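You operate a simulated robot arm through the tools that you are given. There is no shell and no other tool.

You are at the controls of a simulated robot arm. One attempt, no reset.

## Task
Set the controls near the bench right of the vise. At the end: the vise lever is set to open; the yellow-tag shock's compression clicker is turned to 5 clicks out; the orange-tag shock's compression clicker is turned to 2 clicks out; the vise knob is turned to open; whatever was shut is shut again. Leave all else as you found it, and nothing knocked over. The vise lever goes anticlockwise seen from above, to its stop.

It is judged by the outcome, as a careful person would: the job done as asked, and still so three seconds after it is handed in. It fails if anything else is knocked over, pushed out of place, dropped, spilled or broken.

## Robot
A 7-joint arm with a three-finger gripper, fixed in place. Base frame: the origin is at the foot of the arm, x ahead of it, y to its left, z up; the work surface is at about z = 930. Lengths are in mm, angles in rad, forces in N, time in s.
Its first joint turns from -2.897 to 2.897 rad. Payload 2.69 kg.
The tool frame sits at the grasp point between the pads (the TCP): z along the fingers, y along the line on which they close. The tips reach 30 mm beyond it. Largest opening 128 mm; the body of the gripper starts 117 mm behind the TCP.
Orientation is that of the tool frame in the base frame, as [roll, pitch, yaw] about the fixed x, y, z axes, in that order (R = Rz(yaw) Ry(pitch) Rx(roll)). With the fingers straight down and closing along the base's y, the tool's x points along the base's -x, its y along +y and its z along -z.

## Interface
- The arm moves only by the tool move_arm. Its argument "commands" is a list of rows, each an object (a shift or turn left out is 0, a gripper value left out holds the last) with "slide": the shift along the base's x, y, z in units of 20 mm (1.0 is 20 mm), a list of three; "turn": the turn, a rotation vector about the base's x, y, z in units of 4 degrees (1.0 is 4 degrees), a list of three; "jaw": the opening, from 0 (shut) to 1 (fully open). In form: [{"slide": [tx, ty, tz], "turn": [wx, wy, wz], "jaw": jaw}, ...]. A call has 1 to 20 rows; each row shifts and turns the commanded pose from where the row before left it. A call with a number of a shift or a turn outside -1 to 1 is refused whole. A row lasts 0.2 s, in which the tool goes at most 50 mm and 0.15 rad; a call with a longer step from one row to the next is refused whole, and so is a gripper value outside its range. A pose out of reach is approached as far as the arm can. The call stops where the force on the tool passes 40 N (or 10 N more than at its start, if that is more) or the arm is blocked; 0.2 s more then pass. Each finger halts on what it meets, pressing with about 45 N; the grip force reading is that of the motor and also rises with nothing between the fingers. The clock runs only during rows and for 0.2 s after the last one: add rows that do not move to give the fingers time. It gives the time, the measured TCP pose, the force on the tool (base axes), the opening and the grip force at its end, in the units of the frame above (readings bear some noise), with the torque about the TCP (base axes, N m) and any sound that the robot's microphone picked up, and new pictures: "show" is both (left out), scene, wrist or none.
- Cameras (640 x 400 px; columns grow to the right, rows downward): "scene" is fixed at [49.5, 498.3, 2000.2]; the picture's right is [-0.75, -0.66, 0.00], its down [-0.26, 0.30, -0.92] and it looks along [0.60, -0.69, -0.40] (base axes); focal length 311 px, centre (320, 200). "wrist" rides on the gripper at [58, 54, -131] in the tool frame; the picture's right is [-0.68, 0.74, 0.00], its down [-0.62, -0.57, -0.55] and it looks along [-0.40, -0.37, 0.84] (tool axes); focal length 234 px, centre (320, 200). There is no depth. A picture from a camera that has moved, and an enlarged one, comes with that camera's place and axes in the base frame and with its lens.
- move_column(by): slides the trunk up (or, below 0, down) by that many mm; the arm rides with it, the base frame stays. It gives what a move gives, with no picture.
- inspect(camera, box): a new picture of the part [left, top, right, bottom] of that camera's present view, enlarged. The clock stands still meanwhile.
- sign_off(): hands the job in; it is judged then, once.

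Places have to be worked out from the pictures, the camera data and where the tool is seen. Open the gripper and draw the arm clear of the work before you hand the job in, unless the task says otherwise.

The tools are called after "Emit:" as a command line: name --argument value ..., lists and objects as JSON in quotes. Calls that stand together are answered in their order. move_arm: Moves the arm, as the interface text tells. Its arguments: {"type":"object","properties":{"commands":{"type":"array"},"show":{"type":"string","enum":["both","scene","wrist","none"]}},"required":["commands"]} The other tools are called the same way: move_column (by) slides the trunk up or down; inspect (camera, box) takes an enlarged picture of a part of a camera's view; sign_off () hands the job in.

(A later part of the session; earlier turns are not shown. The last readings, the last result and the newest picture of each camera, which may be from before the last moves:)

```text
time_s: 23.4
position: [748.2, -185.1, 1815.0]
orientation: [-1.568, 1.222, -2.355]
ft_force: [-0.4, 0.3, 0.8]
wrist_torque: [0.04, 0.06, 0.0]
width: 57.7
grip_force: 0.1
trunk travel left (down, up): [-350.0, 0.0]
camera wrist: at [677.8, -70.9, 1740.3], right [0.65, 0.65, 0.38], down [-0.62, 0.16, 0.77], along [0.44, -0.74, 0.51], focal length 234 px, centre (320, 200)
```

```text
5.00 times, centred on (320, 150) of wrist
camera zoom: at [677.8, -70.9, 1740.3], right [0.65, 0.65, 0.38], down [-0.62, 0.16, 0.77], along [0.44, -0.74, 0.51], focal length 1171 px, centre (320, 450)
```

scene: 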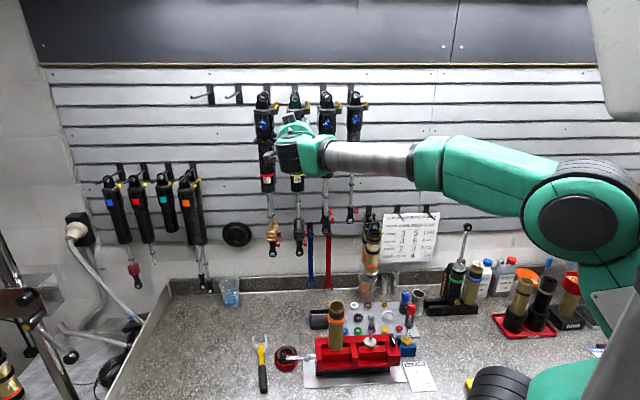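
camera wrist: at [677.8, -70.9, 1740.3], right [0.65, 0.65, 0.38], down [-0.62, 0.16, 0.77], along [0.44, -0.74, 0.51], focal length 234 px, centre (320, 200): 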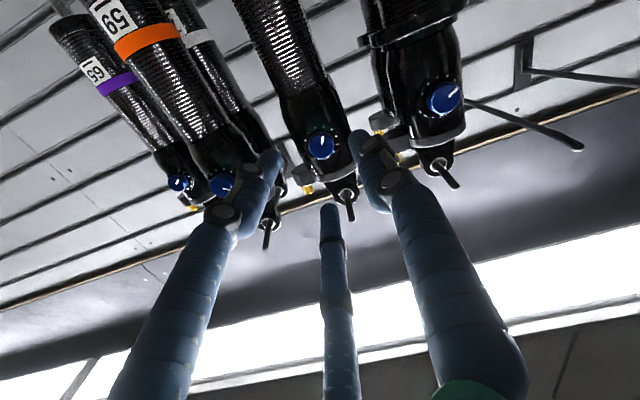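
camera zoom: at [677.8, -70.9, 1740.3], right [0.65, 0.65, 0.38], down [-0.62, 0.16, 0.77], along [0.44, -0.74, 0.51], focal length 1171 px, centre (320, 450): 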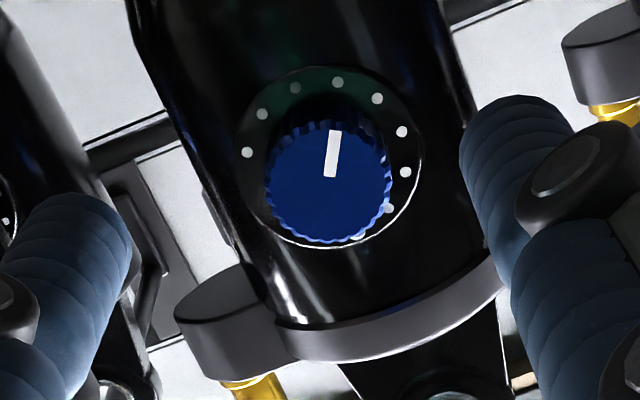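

Yellow's pointer sits at dot 5. Next is the vise: I retract from the wall and swing the tool back to pointing down, well above everything.

Emit:
move_arm --commands '[{"slide": [-0.85, 0.85, 0]}, {"slide": [-0.85, 0.85, 0]}, {"slide": [-0.85, 0.85, 0]}, {"slide": [-0.85, 0.85, 0]}, {"slide": [-0.4, 0.4, 0.3], "turn": [0.99, 0.99, 0]}, {"slide": [-0.3, 0.3, 0.3], "turn": [0.99, 0.99, 0]}, {"slide": [-0.3, 0.3, 0.3], "turn": [0.99, 0.99, 0]}, {"slide": [-0.3, 0.3, 0.3], "turn": [0.99, 0.99, 0]}, {"slide": [-0.2, 0.2, 0], "turn": [0.99, 0.99, 0]}, {"turn": [0.99, 0.99, 0]}, {"turn": [0.99, 0.99, 0]}, {"turn": [0.99, 0.99, 0]}, {"turn": [0.99, 0.99, 0]}, {"turn": [0.99, 0.99, 0]}, {"turn": [0.99, 0.99, 0]}, {"turn": [0.99, 0.99, 0]}, {"turn": [0.99, 0.99, 0]}, {"turn": [0.99, 0.99, 0]}, {"turn": [0.99, 0.99, 0]}, {"turn": [0.99, 0.99, 0]}]' --show "both"

Emit:
inspect --camera "scene" --box '[276, 109, 316, 134]'

Emit:
inspect --camera "scene" --box '[230, 80, 390, 180]'

```text
time_s: 27.6
position: [652.5, -88.3, 1836.4]
orientation: [-3.138, 0.004, 2.703]
ft_force: [0.1, 0.0, 0.1]
wrist_torque: [-0.01, 0.07, 0.01]
width: 57.3
grip_force: 0.1
trunk travel left (down, up): [-350.0, 0.0]
camera wrist: at [622.1, -14.7, 1967.6], right [0.92, 0.38, 0.0], down [0.32, -0.77, 0.55], along [0.21, -0.51, -0.83], focal length 234 px, centre (320, 200)
```

scene: 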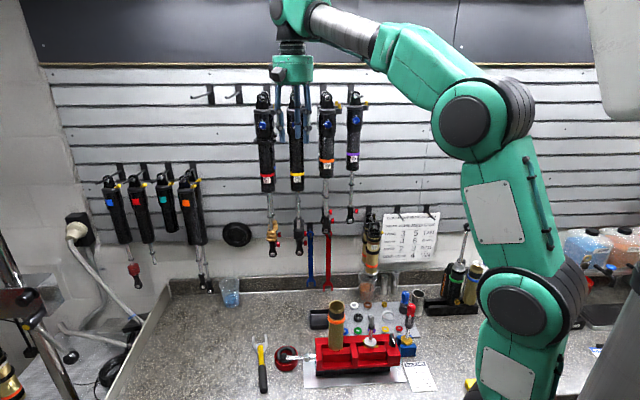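
wrist: 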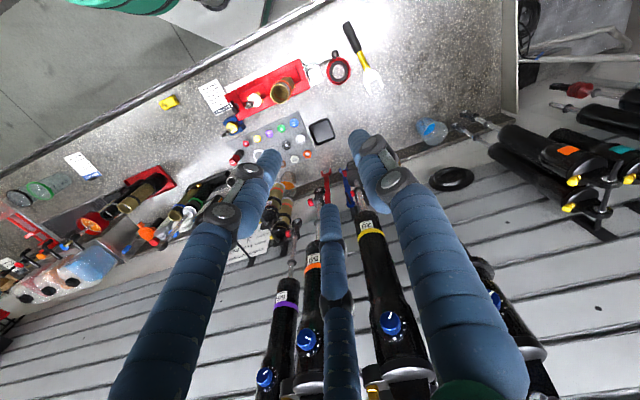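

```text
16.00 times, centred on (296, 122) of scene
camera zoom: at [49.5, 498.3, 2000.2], right [-0.75, -0.66, 0.0], down [-0.26, 0.3, -0.92], along [0.6, -0.69, -0.4], focal length 4969 px, centre (704, 1456)
```

zoom: 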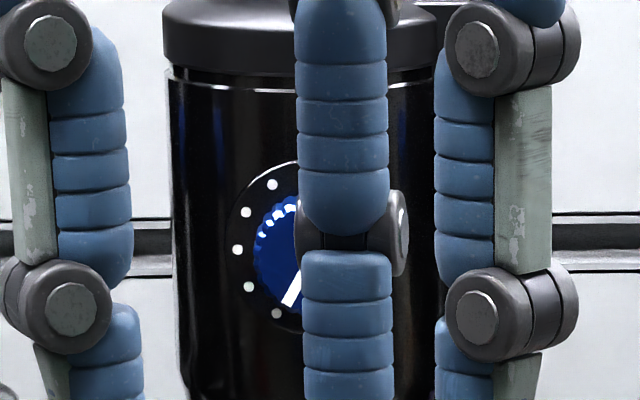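

```text
4.00 times, centred on (310, 130) of scene
camera zoom: at [49.5, 498.3, 2000.2], right [-0.75, -0.66, 0.0], down [-0.26, 0.3, -0.92], along [0.6, -0.69, -0.4], focal length 1242 px, centre (360, 480)
```

zoom: 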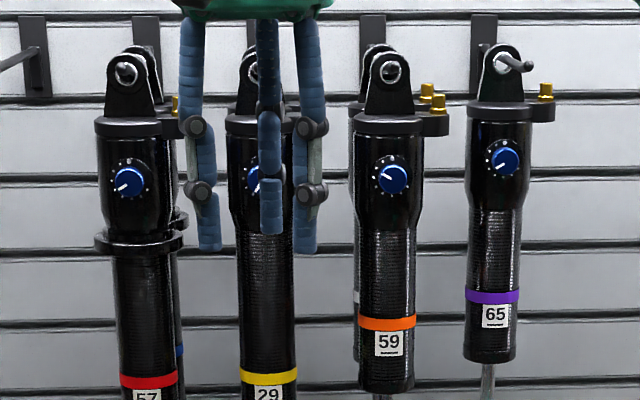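

Yellow shows the pointer on dot 5 from the scene too (partly hidden), and the neighbours are unchanged. I lower the trunk 300 mm to bring the vise into comfortable reach; the tool stays well above the tallest item (tube top ≈ z 1244).

Emit:
move_column --by -300

Emit:
inspect --camera "scene" --box '[0, 0, 640, 400]'

Emit:
inspect --camera "scene" --box '[276, 109, 316, 134]'

Emit:
inspect --camera "wrist" --box '[0, 0, 640, 400]'

```text
time_s: 30.6
position: [651.4, -88.4, 1539.0]
orientation: [-3.139, 0.005, 2.704]
ft_force: [-0.1, -0.3, 0.4]
wrist_torque: [0.01, -0.01, 0.04]
width: 57.5
grip_force: 0.0
trunk travel left (down, up): [-50.0, 300.0]
```

```text
1.00 times, centred on (320, 200) of scene (not enlarged: the box is as wide or as high as the picture)
camera zoom: at [49.5, 498.3, 2000.2], right [-0.75, -0.66, 0.0], down [-0.26, 0.3, -0.92], along [0.6, -0.69, -0.4], focal length 311 px, centre (320, 200)
```

zoom: 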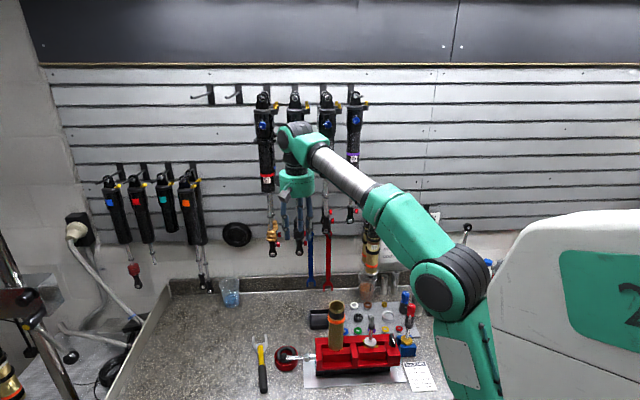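

```text
16.00 times, centred on (296, 122) of scene
camera zoom: at [49.5, 498.3, 2000.2], right [-0.75, -0.66, 0.0], down [-0.26, 0.3, -0.92], along [0.6, -0.69, -0.4], focal length 4969 px, centre (704, 1456)
```

zoom: 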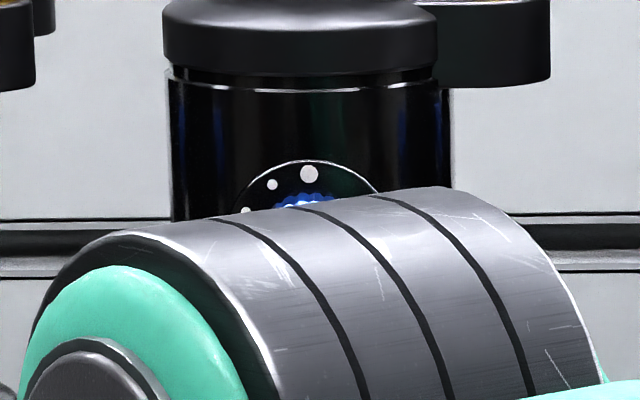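

```text
1.00 times, centred on (320, 200) of wrist (not enlarged: the box is as wide or as high as the picture)
camera zoom: at [620.5, -13.9, 1668.7], right [0.92, 0.38, 0.0], down [0.32, -0.77, 0.55], along [0.21, -0.51, -0.83], focal length 234 px, centre (320, 200)
```

zoom: 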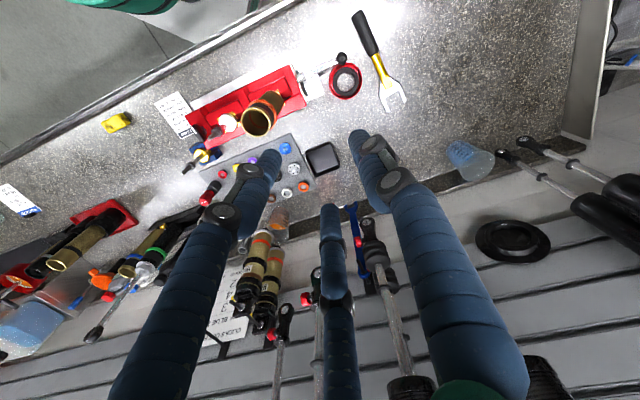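

The arm is clear of everything. I zoom in on the vise knob and lever from the current wrist view to look for markings.

Emit:
inspect --camera "wrist" --box '[170, 110, 250, 160]'

Emit:
inspect --camera "wrist" --box '[290, 45, 370, 95]'

Emit:
inspect --camera "scene" --box '[380, 333, 420, 358]'

```text
8.00 times, centred on (210, 135) of wrist
camera zoom: at [620.5, -13.9, 1668.7], right [0.92, 0.38, 0.0], down [0.32, -0.77, 0.55], along [0.21, -0.51, -0.83], focal length 1873 px, centre (1200, 720)
```

zoom: 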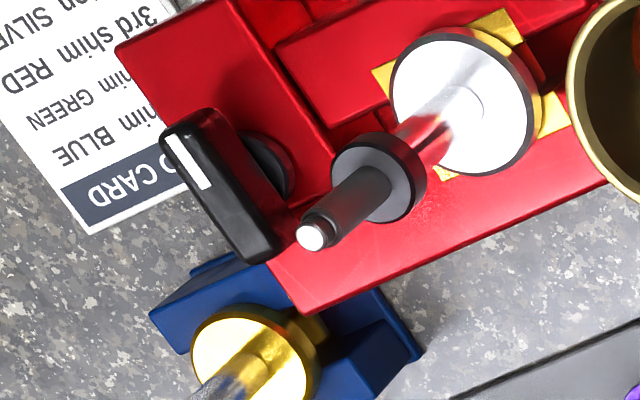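

```text
8.00 times, centred on (330, 70) of wrist
camera zoom: at [620.5, -13.9, 1668.7], right [0.92, 0.38, 0.0], down [0.32, -0.77, 0.55], along [0.21, -0.51, -0.83], focal length 1873 px, centre (240, 1240)
```

zoom: 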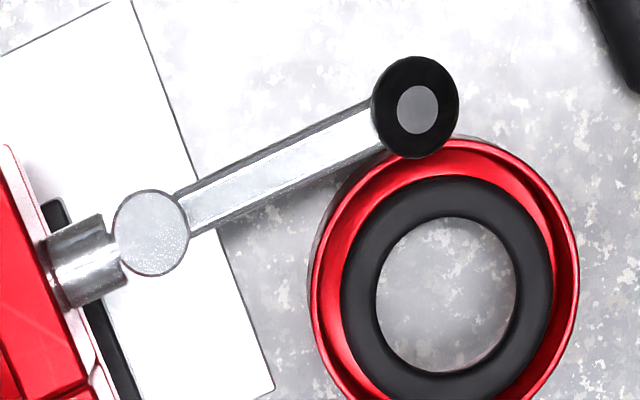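

```text
16.00 times, centred on (400, 346) of scene
camera zoom: at [49.5, 498.3, 2000.2], right [-0.75, -0.66, 0.0], down [-0.26, 0.3, -0.92], along [0.6, -0.69, -0.4], focal length 4969 px, centre (-960, -2128)
```

zoom: 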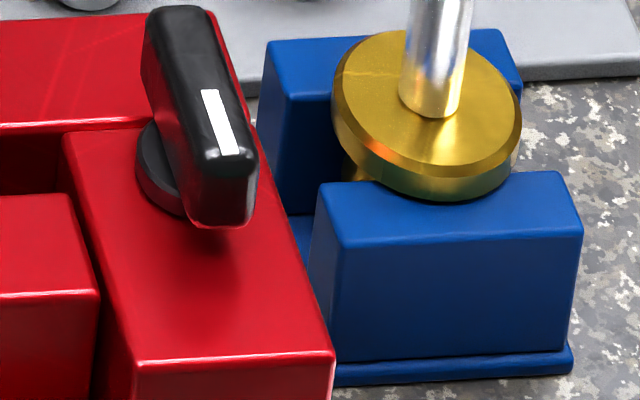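

No markings on the knob are visible yet; lever first. Ball ≈ (674,-16,1036), pivot ≈ (613,-75), rod at z≈1033. I close the fist and come down to z≈1250 over the wall side of the rod.

Emit:
move_arm --commands '[{"slide": [0.1, 0.08, -0.97], "jaw": 0.2}, {"slide": [0.1, 0.08, -0.97], "jaw": 0}, {"slide": [0.1, 0.08, -0.97]}, {"slide": [0.1, 0.08, -0.97]}, {"slide": [0.1, 0.08, -0.97]}, {"slide": [0.1, 0.08, -0.97]}, {"slide": [0.1, 0.08, -0.97]}, {"slide": [0.1, 0.08, -0.97]}, {"slide": [0.1, 0.08, -0.97]}, {"slide": [0.1, 0.08, -0.97]}, {"slide": [0.1, 0.08, -0.97]}, {"slide": [0.1, 0.08, -0.97]}, {"slide": [0.1, 0.08, -0.97]}, {"slide": [0.1, 0.08, -0.97]}, {"slide": [0.1, 0.08, -0.97]}, {}]' --show "both"

Emit:
inspect --camera "wrist" --box '[200, 60, 440, 210]'

Emit:
inspect --camera "scene" --box '[276, 109, 316, 134]'

```text
time_s: 34.0
position: [679.9, -63.1, 1246.4]
orientation: [-3.138, 0.006, 2.706]
ft_force: [0.0, -0.4, 0.3]
wrist_torque: [-0.03, 0.0, -0.02]
width: 2.0
grip_force: 31.6
trunk travel left (down, up): [-50.0, 300.0]
camera wrist: at [650.5, 10.3, 1376.9], right [0.92, 0.38, 0.0], down [0.32, -0.77, 0.55], along [0.21, -0.51, -0.83], focal length 234 px, centre (320, 200)
```

scene: 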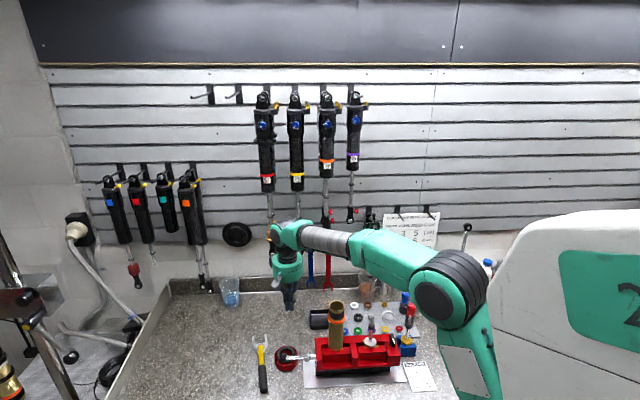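
wrist: 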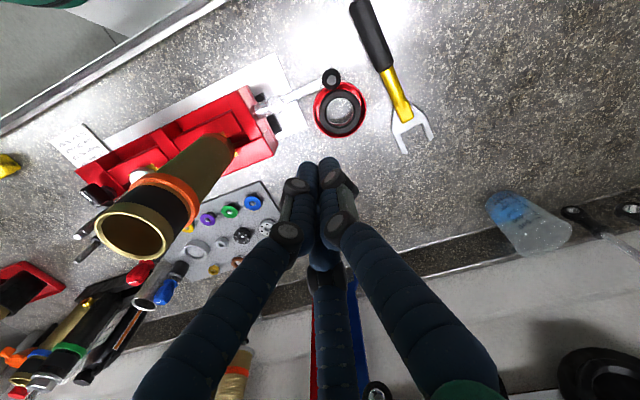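

```text
2.67 times, centred on (320, 135) of wrist
camera zoom: at [650.5, 10.3, 1376.9], right [0.92, 0.38, 0.0], down [0.32, -0.77, 0.55], along [0.21, -0.51, -0.83], focal length 624 px, centre (320, 373)
```

zoom: 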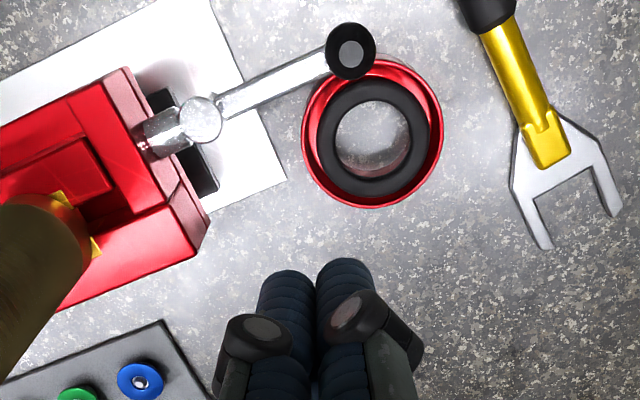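

```text
16.00 times, centred on (296, 122) of scene
camera zoom: at [49.5, 498.3, 2000.2], right [-0.75, -0.66, 0.0], down [-0.26, 0.3, -0.92], along [0.6, -0.69, -0.4], focal length 4969 px, centre (704, 1456)
```

zoom: 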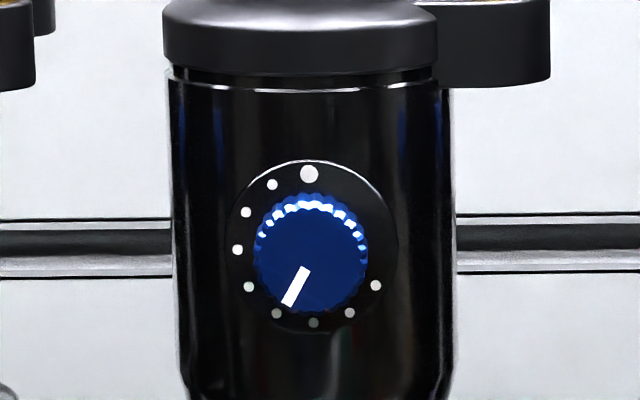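

Yellow reads dot 5 cleanly now. The fist is 37 mm off the rod on the wall side; I lower it to z≈1047 so the tips pass just below rod height but well above the red bowl.

Emit:
move_arm --commands '[{"slide": [0, 0, -1]}, {"slide": [0, 0, -1]}, {"slide": [0, 0, -1]}, {"slide": [0, 0, -1]}, {"slide": [0, 0, -1]}, {"slide": [0, 0, -1]}, {"slide": [0, 0, -1]}, {"slide": [0, 0, -1]}, {"slide": [0, 0, -1]}, {"slide": [0, 0, -0.9]}, {}]' --show "both"

Emit:
inspect --camera "wrist" --box '[200, 60, 440, 210]'

Emit:
inspect --camera "scene" --box '[250, 290, 410, 390]'

```text
time_s: 36.4
position: [682.2, -64.6, 1051.0]
orientation: [-3.137, 0.007, 2.706]
ft_force: [0.8, -0.7, -0.3]
wrist_torque: [-0.02, 0.03, -0.02]
width: 2.2
grip_force: 31.3
trunk travel left (down, up): [-50.0, 300.0]
camera wrist: at [650.5, 9.6, 1179.4], right [0.92, 0.38, 0.0], down [0.32, -0.77, 0.55], along [0.21, -0.51, -0.83], focal length 234 px, centre (320, 200)
```

scene: 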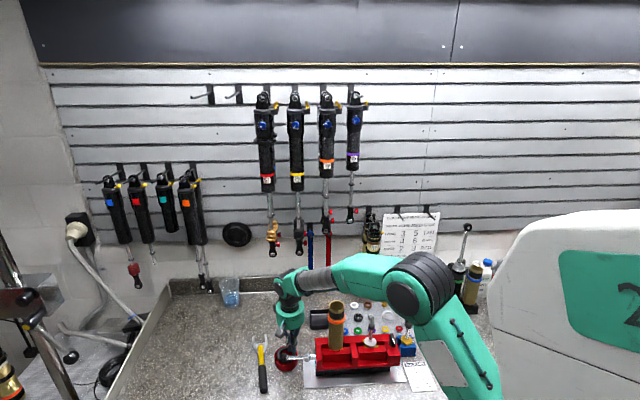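
wrist: 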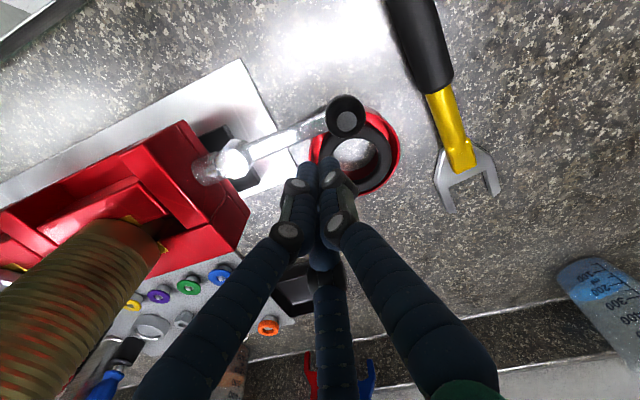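

```text
2.67 times, centred on (320, 135) of wrist
camera zoom: at [650.5, 9.6, 1179.4], right [0.92, 0.38, 0.0], down [0.32, -0.77, 0.55], along [0.21, -0.51, -0.83], focal length 624 px, centre (320, 373)
```

zoom: 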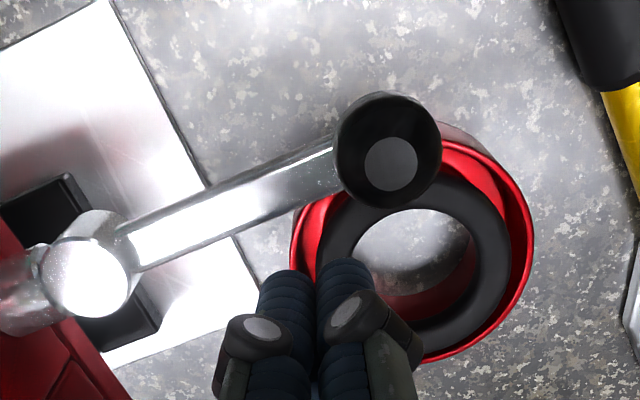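

```text
4.00 times, centred on (330, 340) of scene
camera zoom: at [49.5, 498.3, 2000.2], right [-0.75, -0.66, 0.0], down [-0.26, 0.3, -0.92], along [0.6, -0.69, -0.4], focal length 1242 px, centre (280, -360)
```

zoom: 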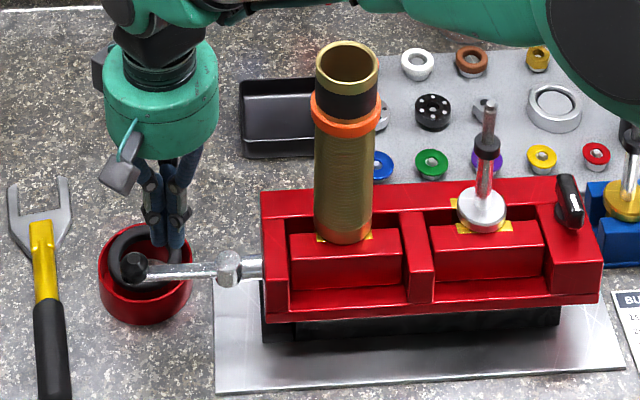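

The geometry matches (ball at 677,-16; pivot ≈ 616,-73). I push the rod anticlockwise, moving the fist along an arc about the pivot, first to about a third of the sweep.

Emit:
move_arm --commands '[{"slide": [-0.555, 0.065, -0.1]}, {"slide": [-0.125, 0.475, 0]}, {"slide": [-0.205, 0.44, 0]}, {"slide": [-0.28, 0.4, 0]}, {"slide": [-0.345, 0.345, 0]}, {}]' --show "both"

Emit:
inspect --camera "scene" --box '[250, 290, 410, 390]'

```text
time_s: 37.9
position: [650.0, -32.1, 1048.2]
orientation: [-3.136, 0.006, 2.705]
ft_force: [-8.9, -14.0, 5.9]
wrist_torque: [-0.33, -0.03, 0.02]
width: 2.0
grip_force: 31.5
trunk travel left (down, up): [-50.0, 300.0]
stopped in row 6: the force on the tool passed its limit at 41 N (the readings are from after the stop); the commanded pose is now the measured one
camera wrist: at [618.4, 41.6, 1177.5], right [0.92, 0.38, 0.0], down [0.32, -0.77, 0.55], along [0.21, -0.51, -0.83], focal length 234 px, centre (320, 200)
```

scene: 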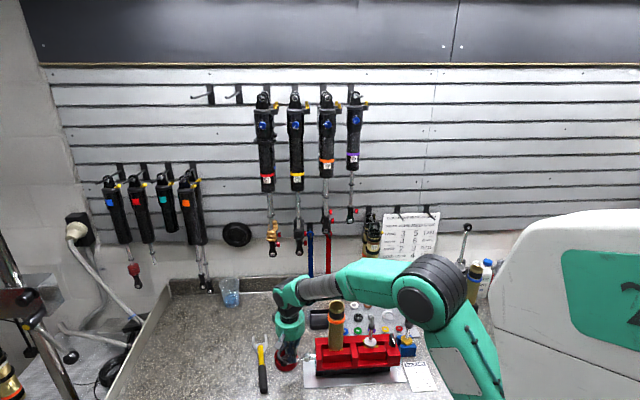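
wrist: 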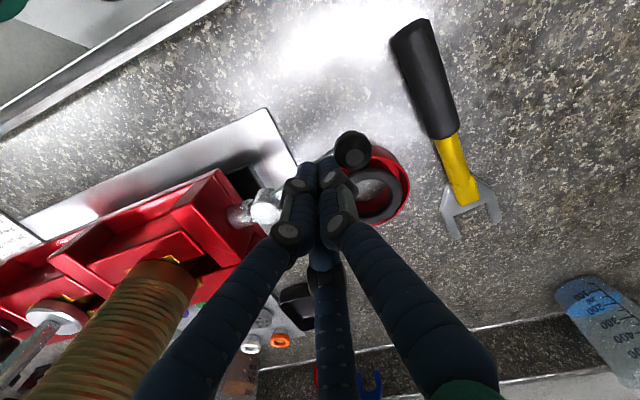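

```text
4.00 times, centred on (330, 340) of scene
camera zoom: at [49.5, 498.3, 2000.2], right [-0.75, -0.66, 0.0], down [-0.26, 0.3, -0.92], along [0.6, -0.69, -0.4], focal length 1242 px, centre (280, -360)
```

zoom: 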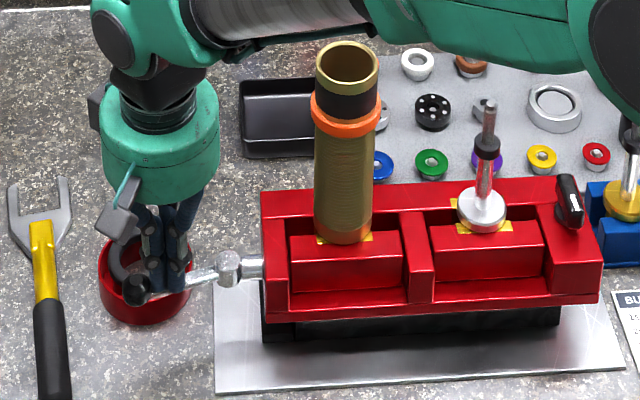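

The lever has turned ~16° but the push reached the 40 N limit at this short radius. I look closely at the contact before choosing a better grip point.

Emit:
inspect --camera "wrist" --box '[240, 110, 400, 210]'

Emit:
inspect --camera "scene" --box '[270, 330, 334, 370]'

```text
4.00 times, centred on (320, 160) of wrist
camera zoom: at [618.4, 41.6, 1177.5], right [0.92, 0.38, 0.0], down [0.32, -0.77, 0.55], along [0.21, -0.51, -0.83], focal length 937 px, centre (320, 360)
```

zoom: 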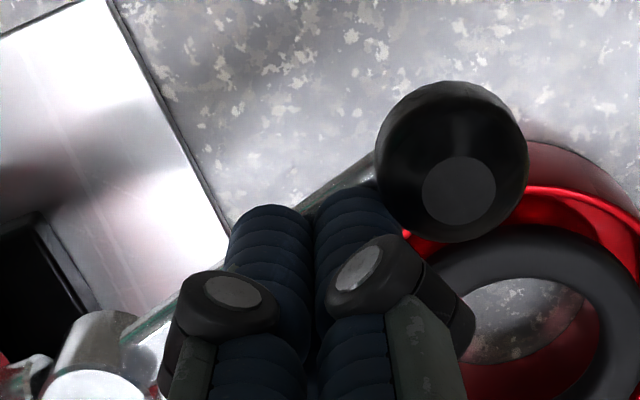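

```text
10.00 times, centred on (302, 350) of scene
camera zoom: at [49.5, 498.3, 2000.2], right [-0.75, -0.66, 0.0], down [-0.26, 0.3, -0.92], along [0.6, -0.69, -0.4], focal length 3106 px, centre (500, -1300)
```

zoom: 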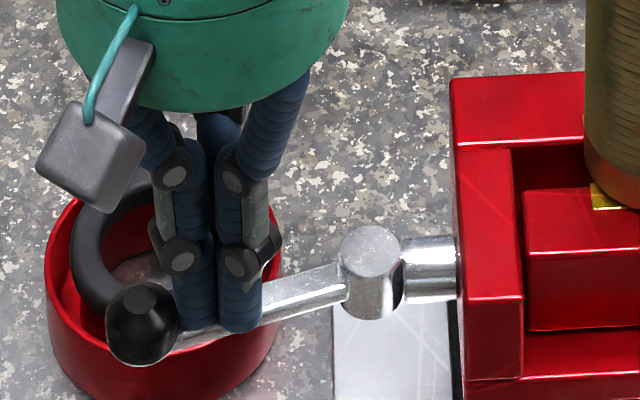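

The residual force points along the rod: the fist was wedged against the inner face of the ball rather than the lever being stiff. I shift the fist ~11 mm inward toward the pivot and continue the arc at a smaller radius.

Emit:
move_arm --commands '[{"slide": [-0.355, -0.43, 0]}, {"slide": [-0.365, 0.245, 0]}, {"slide": [-0.405, 0.165, 0]}, {"slide": [-0.435, 0.075, 0]}, {}]' --show "both"

Emit:
inspect --camera "scene" --box '[270, 330, 334, 370]'

```text
time_s: 39.1
position: [618.1, -28.8, 1047.3]
orientation: [-3.137, 0.005, 2.705]
ft_force: [-1.7, 0.9, 8.9]
wrist_torque: [0.04, -0.06, -0.04]
width: 6.1
grip_force: 31.5
trunk travel left (down, up): [-50.0, 300.0]
camera wrist: at [587.5, 44.3, 1177.3], right [0.92, 0.38, 0.0], down [0.32, -0.77, 0.56], along [0.21, -0.51, -0.83], focal length 234 px, centre (320, 200)
```

scene: 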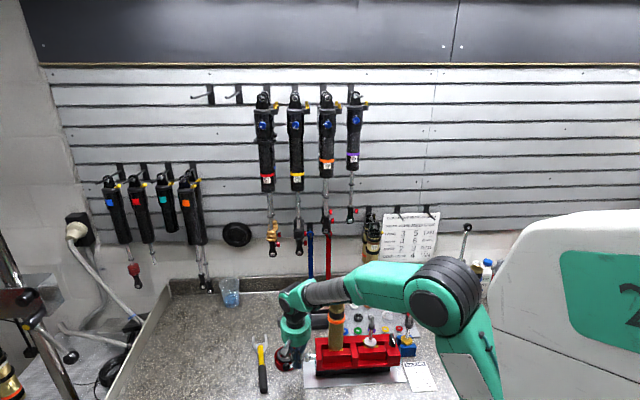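
wrist: 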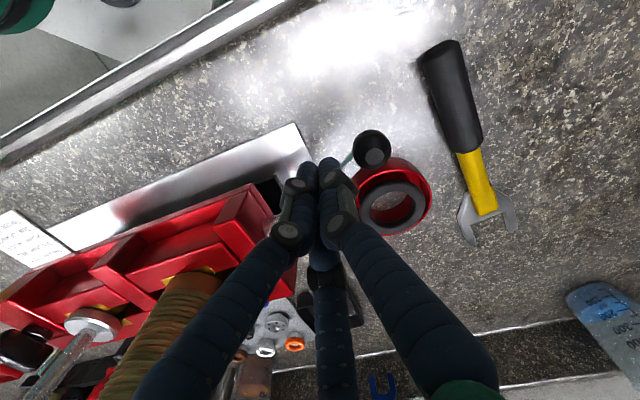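

```text
10.00 times, centred on (302, 350) of scene
camera zoom: at [49.5, 498.3, 2000.2], right [-0.75, -0.66, 0.0], down [-0.26, 0.3, -0.92], along [0.6, -0.69, -0.4], focal length 3106 px, centre (500, -1300)
```

zoom: 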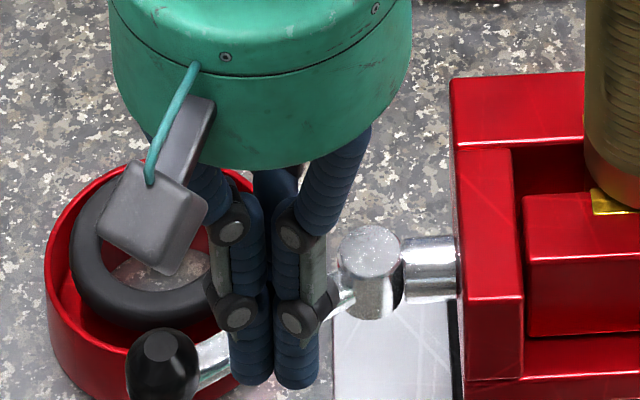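

The fist seems to have ridden over the rod (tips barely below it, upward force on the tool), leaving the lever at ~75°. I lift, go back to the wall side of the rod, and come down lower (tips ≈ z 998, still above the bowl rim at ~970).

Emit:
move_arm --commands '[{"slide": [0, 0, 0.9]}, {"slide": [0, 0, 0.9]}, {"slide": [0, 0, 0.9]}, {"slide": [0.98, -0.23, 0]}, {"slide": [0.98, -0.23, 0]}, {"slide": [0, 0, -0.92]}, {"slide": [0, 0, -0.92]}, {"slide": [0, 0, -0.92]}, {"slide": [0, 0, -0.92]}, {}]' --show "both"

Emit:
inspect --camera "scene" --box '[270, 330, 334, 370]'

Emit:
inspect --camera "wrist" --box '[240, 110, 400, 210]'

```text
time_s: 41.3
position: [657.6, -38.1, 1026.8]
orientation: [-3.136, 0.005, 2.705]
ft_force: [0.4, -0.7, -0.3]
wrist_torque: [0.0, 0.05, 0.0]
width: 2.1
grip_force: 30.8
trunk travel left (down, up): [-50.0, 300.0]
camera wrist: at [627.5, 35.7, 1156.2], right [0.92, 0.38, 0.0], down [0.32, -0.77, 0.56], along [0.21, -0.51, -0.83], focal length 234 px, centre (320, 200)
```

scene: 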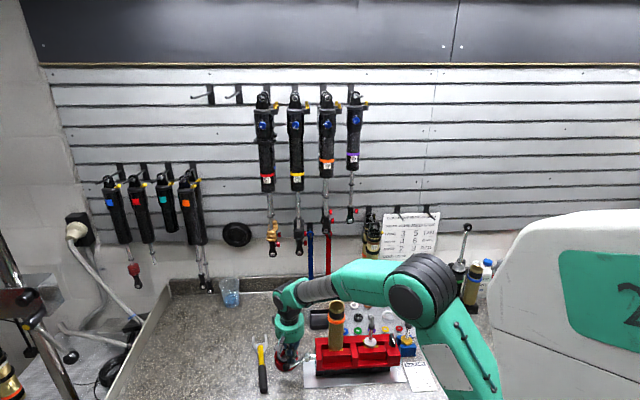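
wrist: 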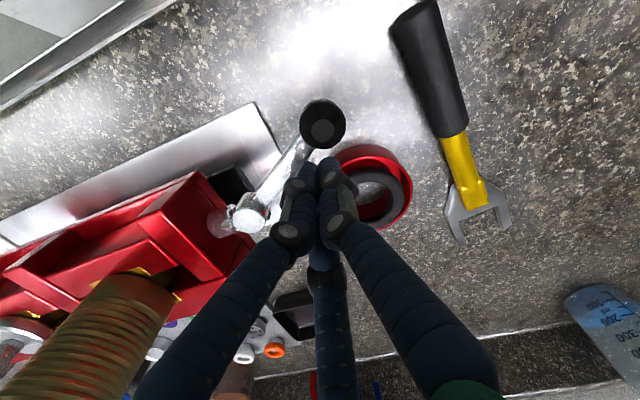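

```text
10.00 times, centred on (302, 350) of scene
camera zoom: at [49.5, 498.3, 2000.2], right [-0.75, -0.66, 0.0], down [-0.26, 0.3, -0.92], along [0.6, -0.69, -0.4], focal length 3106 px, centre (500, -1300)
```

zoom: 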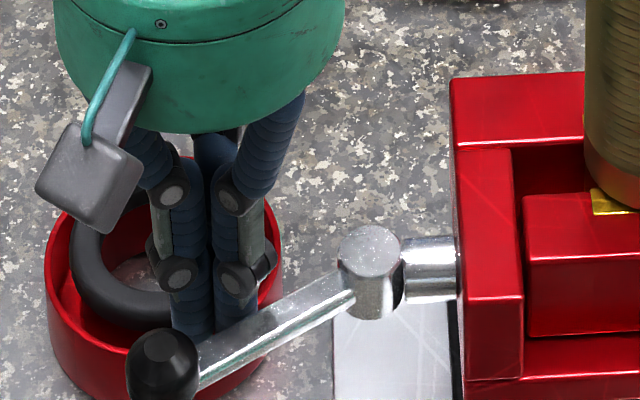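

```text
4.00 times, centred on (320, 160) of wrist
camera zoom: at [627.5, 35.7, 1156.2], right [0.92, 0.38, 0.0], down [0.32, -0.77, 0.56], along [0.21, -0.51, -0.83], focal length 937 px, centre (320, 360)
```

zoom: 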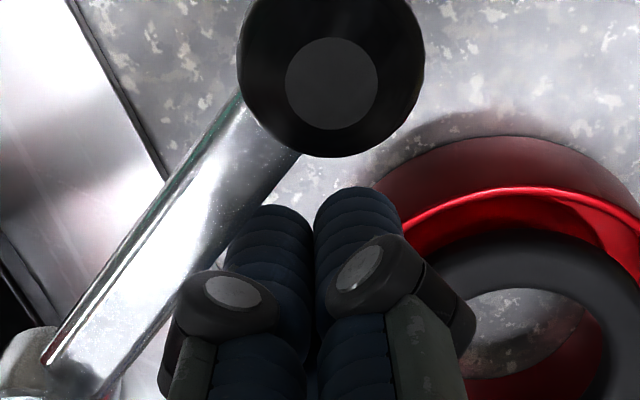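

The fist is now cleanly behind the rod. I check the pivot location once more from this close view so the arc is right.

Emit:
inspect --camera "wrist" --box '[190, 140, 350, 240]'

```text
4.00 times, centred on (270, 190) of wrist
camera zoom: at [627.5, 35.7, 1156.2], right [0.92, 0.38, 0.0], down [0.32, -0.77, 0.56], along [0.21, -0.51, -0.83], focal length 937 px, centre (520, 240)
```

zoom: 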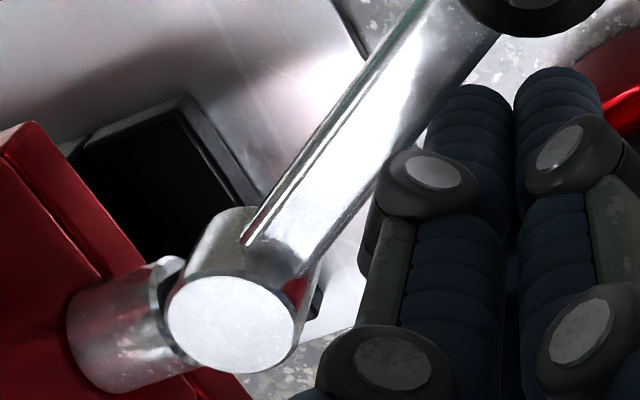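

Pivot is about (617,-75), lever now at ~73°, and the fist is ~28 mm off the rod with tips well below it. I push along the arc in four steps and check the force.

Emit:
move_arm --commands '[{"slide": [-0.425, 0.07, 0]}, {"slide": [-0.355, 0.25, 0]}, {"slide": [-0.395, 0.185, 0]}, {"slide": [-0.42, 0.11, 0]}, {}]' --show "wrist"

Emit:
inspect --camera "scene" --box '[270, 330, 334, 370]'

Emit:
inspect --camera "wrist" --box '[240, 110, 400, 210]'

```text
time_s: 42.5
position: [625.1, -26.1, 1028.1]
orientation: [-3.136, 0.007, 2.706]
ft_force: [-0.1, 0.2, 0.3]
wrist_torque: [-0.02, 0.0, -0.05]
width: 2.4
grip_force: 31.8
trunk travel left (down, up): [-50.0, 300.0]
camera wrist: at [595.1, 48.0, 1157.6], right [0.92, 0.38, 0.0], down [0.32, -0.77, 0.56], along [0.21, -0.51, -0.83], focal length 234 px, centre (320, 200)
```

wrist: 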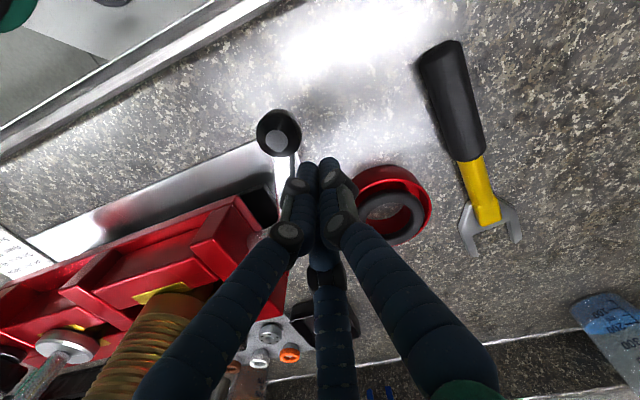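

```text
10.00 times, centred on (302, 350) of scene
camera zoom: at [49.5, 498.3, 2000.2], right [-0.75, -0.66, 0.0], down [-0.26, 0.3, -0.92], along [0.6, -0.69, -0.4], focal length 3106 px, centre (500, -1300)
```

zoom: 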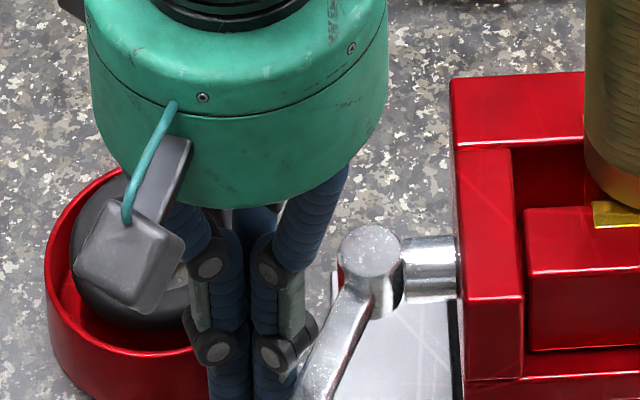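

```text
4.00 times, centred on (320, 160) of wrist
camera zoom: at [595.1, 48.0, 1157.6], right [0.92, 0.38, 0.0], down [0.32, -0.77, 0.56], along [0.21, -0.51, -0.83], focal length 937 px, centre (320, 360)
```

zoom: 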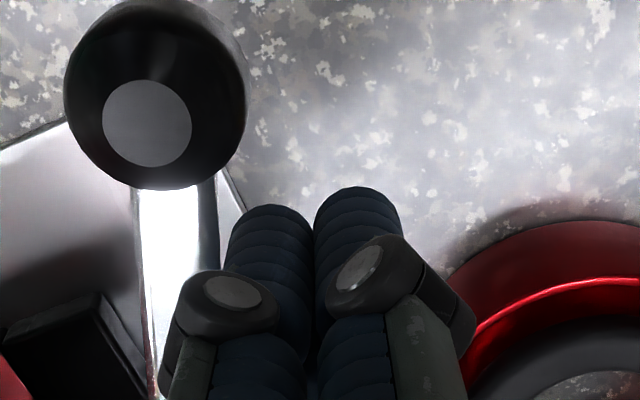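

It moves freely now: lever at ~109° (65° turned), no load. I continue along the arc until it meets its stop.

Emit:
move_arm --commands '[{"slide": [-0.435, 0.04, 0]}, {"slide": [-0.435, -0.04, 0]}, {"slide": [-0.42, -0.11, 0]}, {}]' --show "both"

Emit:
inspect --camera "scene" --box '[270, 340, 350, 390]'

Emit:
inspect --camera "wrist" --box '[160, 70, 400, 220]'

```text
time_s: 43.5
position: [600.2, -27.3, 1028.5]
orientation: [-3.137, 0.005, 2.705]
ft_force: [1.4, 2.6, 0.6]
wrist_torque: [0.02, -0.05, -0.01]
width: 2.1
grip_force: 31.3
trunk travel left (down, up): [-50.0, 300.0]
camera wrist: at [569.4, 45.7, 1157.6], right [0.92, 0.38, 0.0], down [0.32, -0.77, 0.56], along [0.21, -0.51, -0.83], focal length 234 px, centre (320, 200)
```

scene: 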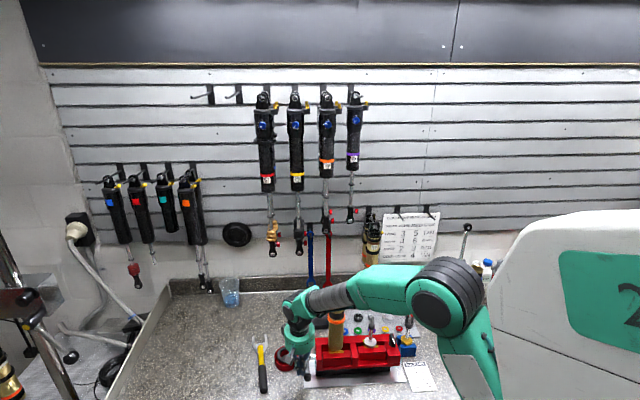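
wrist: 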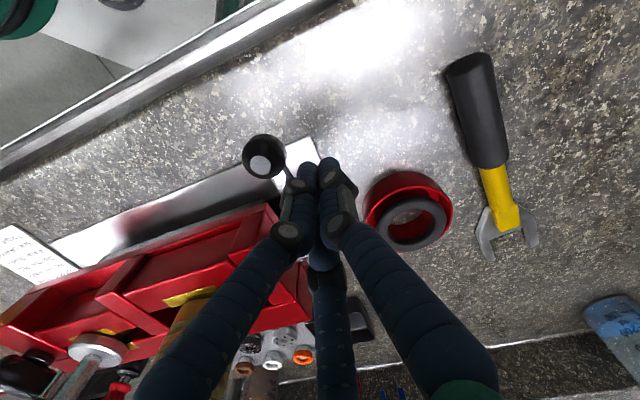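

```text
8.00 times, centred on (310, 365) of scene
camera zoom: at [49.5, 498.3, 2000.2], right [-0.75, -0.66, 0.0], down [-0.26, 0.3, -0.92], along [0.6, -0.69, -0.4], focal length 2485 px, centre (400, -1120)
```

zoom: 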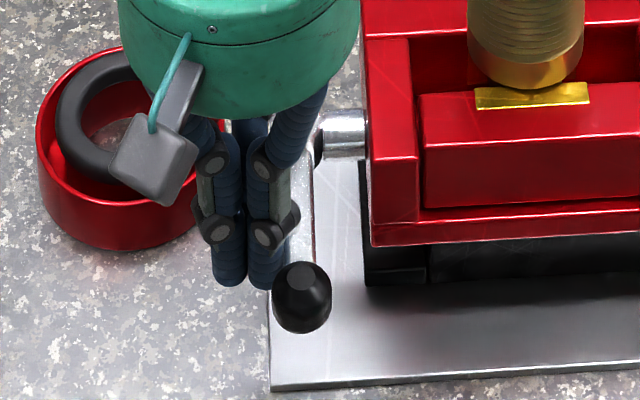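

```text
2.67 times, centred on (280, 145) of wrist
camera zoom: at [569.4, 45.7, 1157.6], right [0.92, 0.38, 0.0], down [0.32, -0.77, 0.56], along [0.21, -0.51, -0.83], focal length 624 px, centre (427, 347)
```

zoom: 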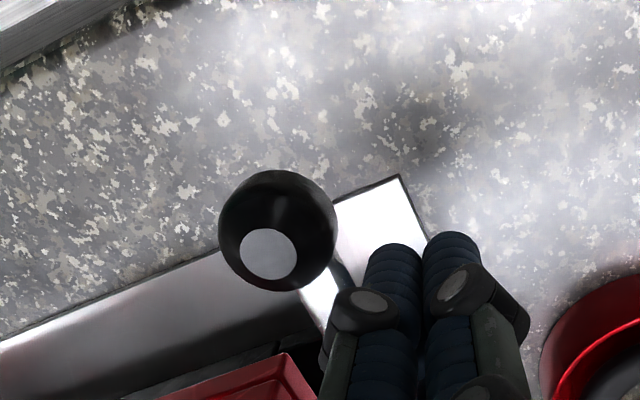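

Lever is at ~132° (about 88° turned). I keep pushing gently to see whether it has reached its stop.

Emit:
move_arm --commands '[{"slide": [-0.2, -0.1, 0]}, {"slide": [-0.2, -0.1, 0]}, {}]' --show "wrist"

Emit:
inspect --camera "scene" --box '[270, 340, 350, 390]'

```text
time_s: 44.0
position: [599.7, -28.4, 1029.5]
orientation: [-3.139, 0.012, 2.706]
ft_force: [12.6, 11.5, -4.3]
wrist_torque: [0.21, -0.03, -0.08]
width: 2.0
grip_force: 31.6
trunk travel left (down, up): [-50.0, 300.0]
stopped in row 2: the force on the tool passed its limit at 46 N (the readings are from after the stop); the commanded pose is now the measured one
camera wrist: at [568.0, 45.5, 1158.7], right [0.92, 0.38, 0.01], down [0.31, -0.77, 0.56], along [0.22, -0.51, -0.83], focal length 234 px, centre (320, 200)
```

wrist: 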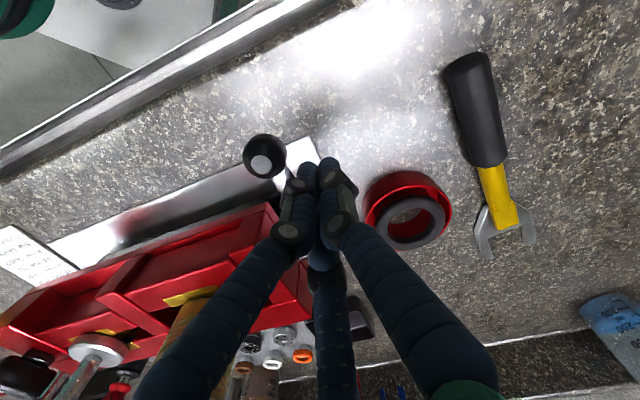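

```text
8.00 times, centred on (310, 365) of scene
camera zoom: at [49.5, 498.3, 2000.2], right [-0.75, -0.66, 0.0], down [-0.26, 0.3, -0.92], along [0.6, -0.69, -0.4], focal length 2485 px, centre (400, -1120)
```

zoom: 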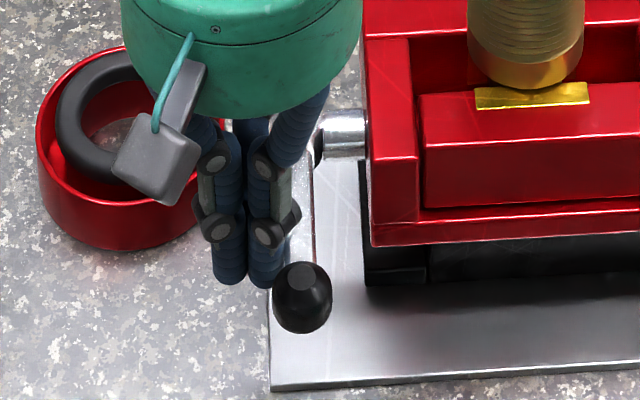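

46 N with no movement: the lever is at its stop, ~90° anticlockwise. I back off the rod and rise straight up clear.

Emit:
move_arm --commands '[{"slide": [0.5, 0.5, 0]}, {"slide": [0.3, 0.3, 0]}, {"slide": [0, 0, 1]}, {"slide": [0, 0, 1]}, {"slide": [0, 0, 1]}, {"slide": [0, 0, 1]}, {"slide": [0, 0, 1]}, {"slide": [0, 0, 1]}, {"slide": [0, 0, 1]}, {"slide": [0, 0, 1]}, {"slide": [0, 0, 1]}, {"slide": [0, 0, 1]}, {"slide": [0, 0, 1]}, {"slide": [0, 0, 1]}, {"slide": [0, 0, 1]}, {"slide": [0, 0, 1]}, {"slide": [0, 0, 1]}]' --show "both"

Emit:
inspect --camera "scene" --box '[250, 290, 410, 390]'

```text
time_s: 47.6
position: [614.0, -13.0, 1327.1]
orientation: [-3.14, 0.01, 2.706]
ft_force: [-0.1, -0.4, 0.1]
wrist_torque: [-0.07, 0.03, -0.01]
width: 2.1
grip_force: 31.2
trunk travel left (down, up): [-50.0, 300.0]
camera wrist: at [582.3, 59.7, 1458.2], right [0.92, 0.38, 0.01], down [0.31, -0.77, 0.56], along [0.22, -0.51, -0.83], focal length 234 px, centre (320, 200)
```

scene: 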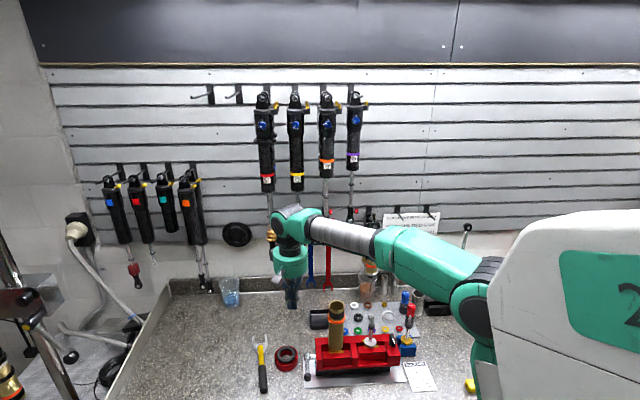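
wrist: 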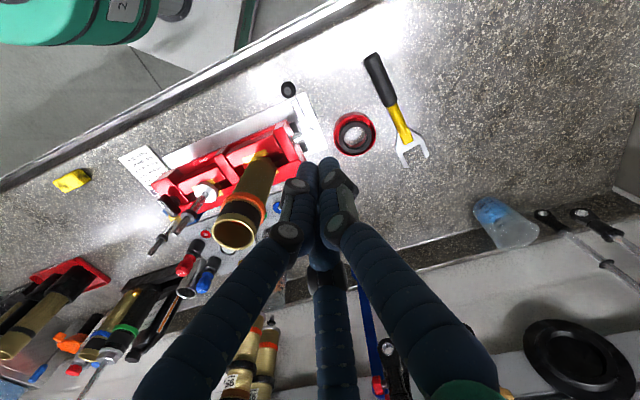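

```text
4.00 times, centred on (330, 340) of scene
camera zoom: at [49.5, 498.3, 2000.2], right [-0.75, -0.66, 0.0], down [-0.26, 0.3, -0.92], along [0.6, -0.69, -0.4], focal length 1242 px, centre (280, -360)
```

zoom: 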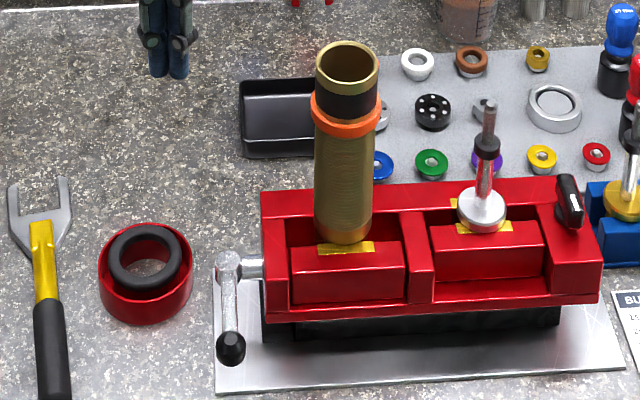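

The lever now points straight out and its jaw has eased; tube and piston are still standing. I move over toward the knob to view it from close above, staying above the tall rods.

Emit:
move_arm --commands '[{"slide": [-0.95, -0.586, 0]}, {"slide": [-0.95, -0.586, 0]}, {"slide": [-0.95, -0.586, 0]}, {"slide": [-0.95, -0.586, 0]}, {"slide": [-0.95, -0.586, 0]}, {"slide": [-0.95, -0.586, 0]}, {"slide": [-0.95, -0.586, 0]}, {"slide": [-0.95, -0.586, 0]}, {"slide": [-0.95, -0.586, 0]}, {"slide": [-0.95, -0.586, 0]}, {"slide": [-0.95, -0.586, -0.5]}, {"slide": [-0.95, -0.586, -0.5]}, {"slide": [-0.95, -0.586, -0.6]}, {"slide": [-0.95, -0.586, -0.6]}, {}]' --show "both"

Emit:
inspect --camera "wrist" --box '[240, 130, 400, 230]'

```text
time_s: 50.8
position: [346.7, -177.4, 1285.6]
orientation: [-3.138, 0.011, 2.706]
ft_force: [0.1, 0.2, 0.4]
wrist_torque: [-0.01, -0.03, 0.0]
width: 2.1
grip_force: 31.8
trunk travel left (down, up): [-50.0, 300.0]
camera wrist: at [315.6, -103.7, 1415.2], right [0.92, 0.38, 0.01], down [0.31, -0.77, 0.56], along [0.22, -0.51, -0.83], focal length 234 px, centre (320, 200)
```

scene: 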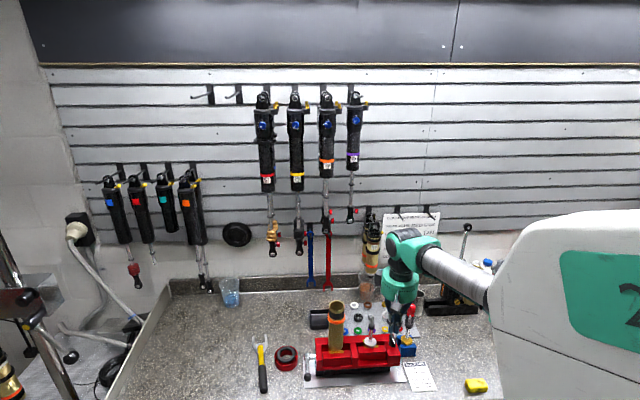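
wrist: 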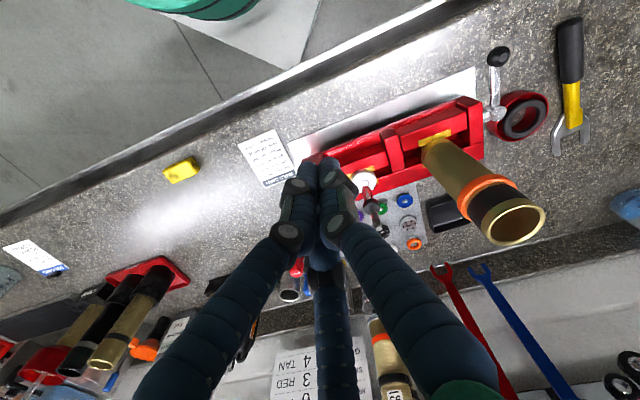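

```text
4.00 times, centred on (320, 180) of wrist
camera zoom: at [315.6, -103.7, 1415.2], right [0.92, 0.38, 0.01], down [0.31, -0.77, 0.56], along [0.22, -0.51, -0.83], focal length 937 px, centre (320, 280)
```

zoom: 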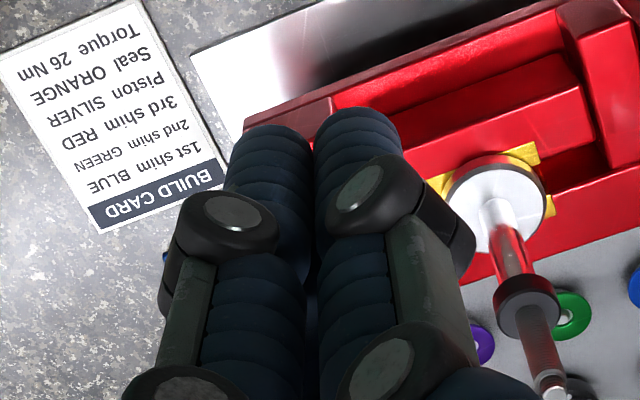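

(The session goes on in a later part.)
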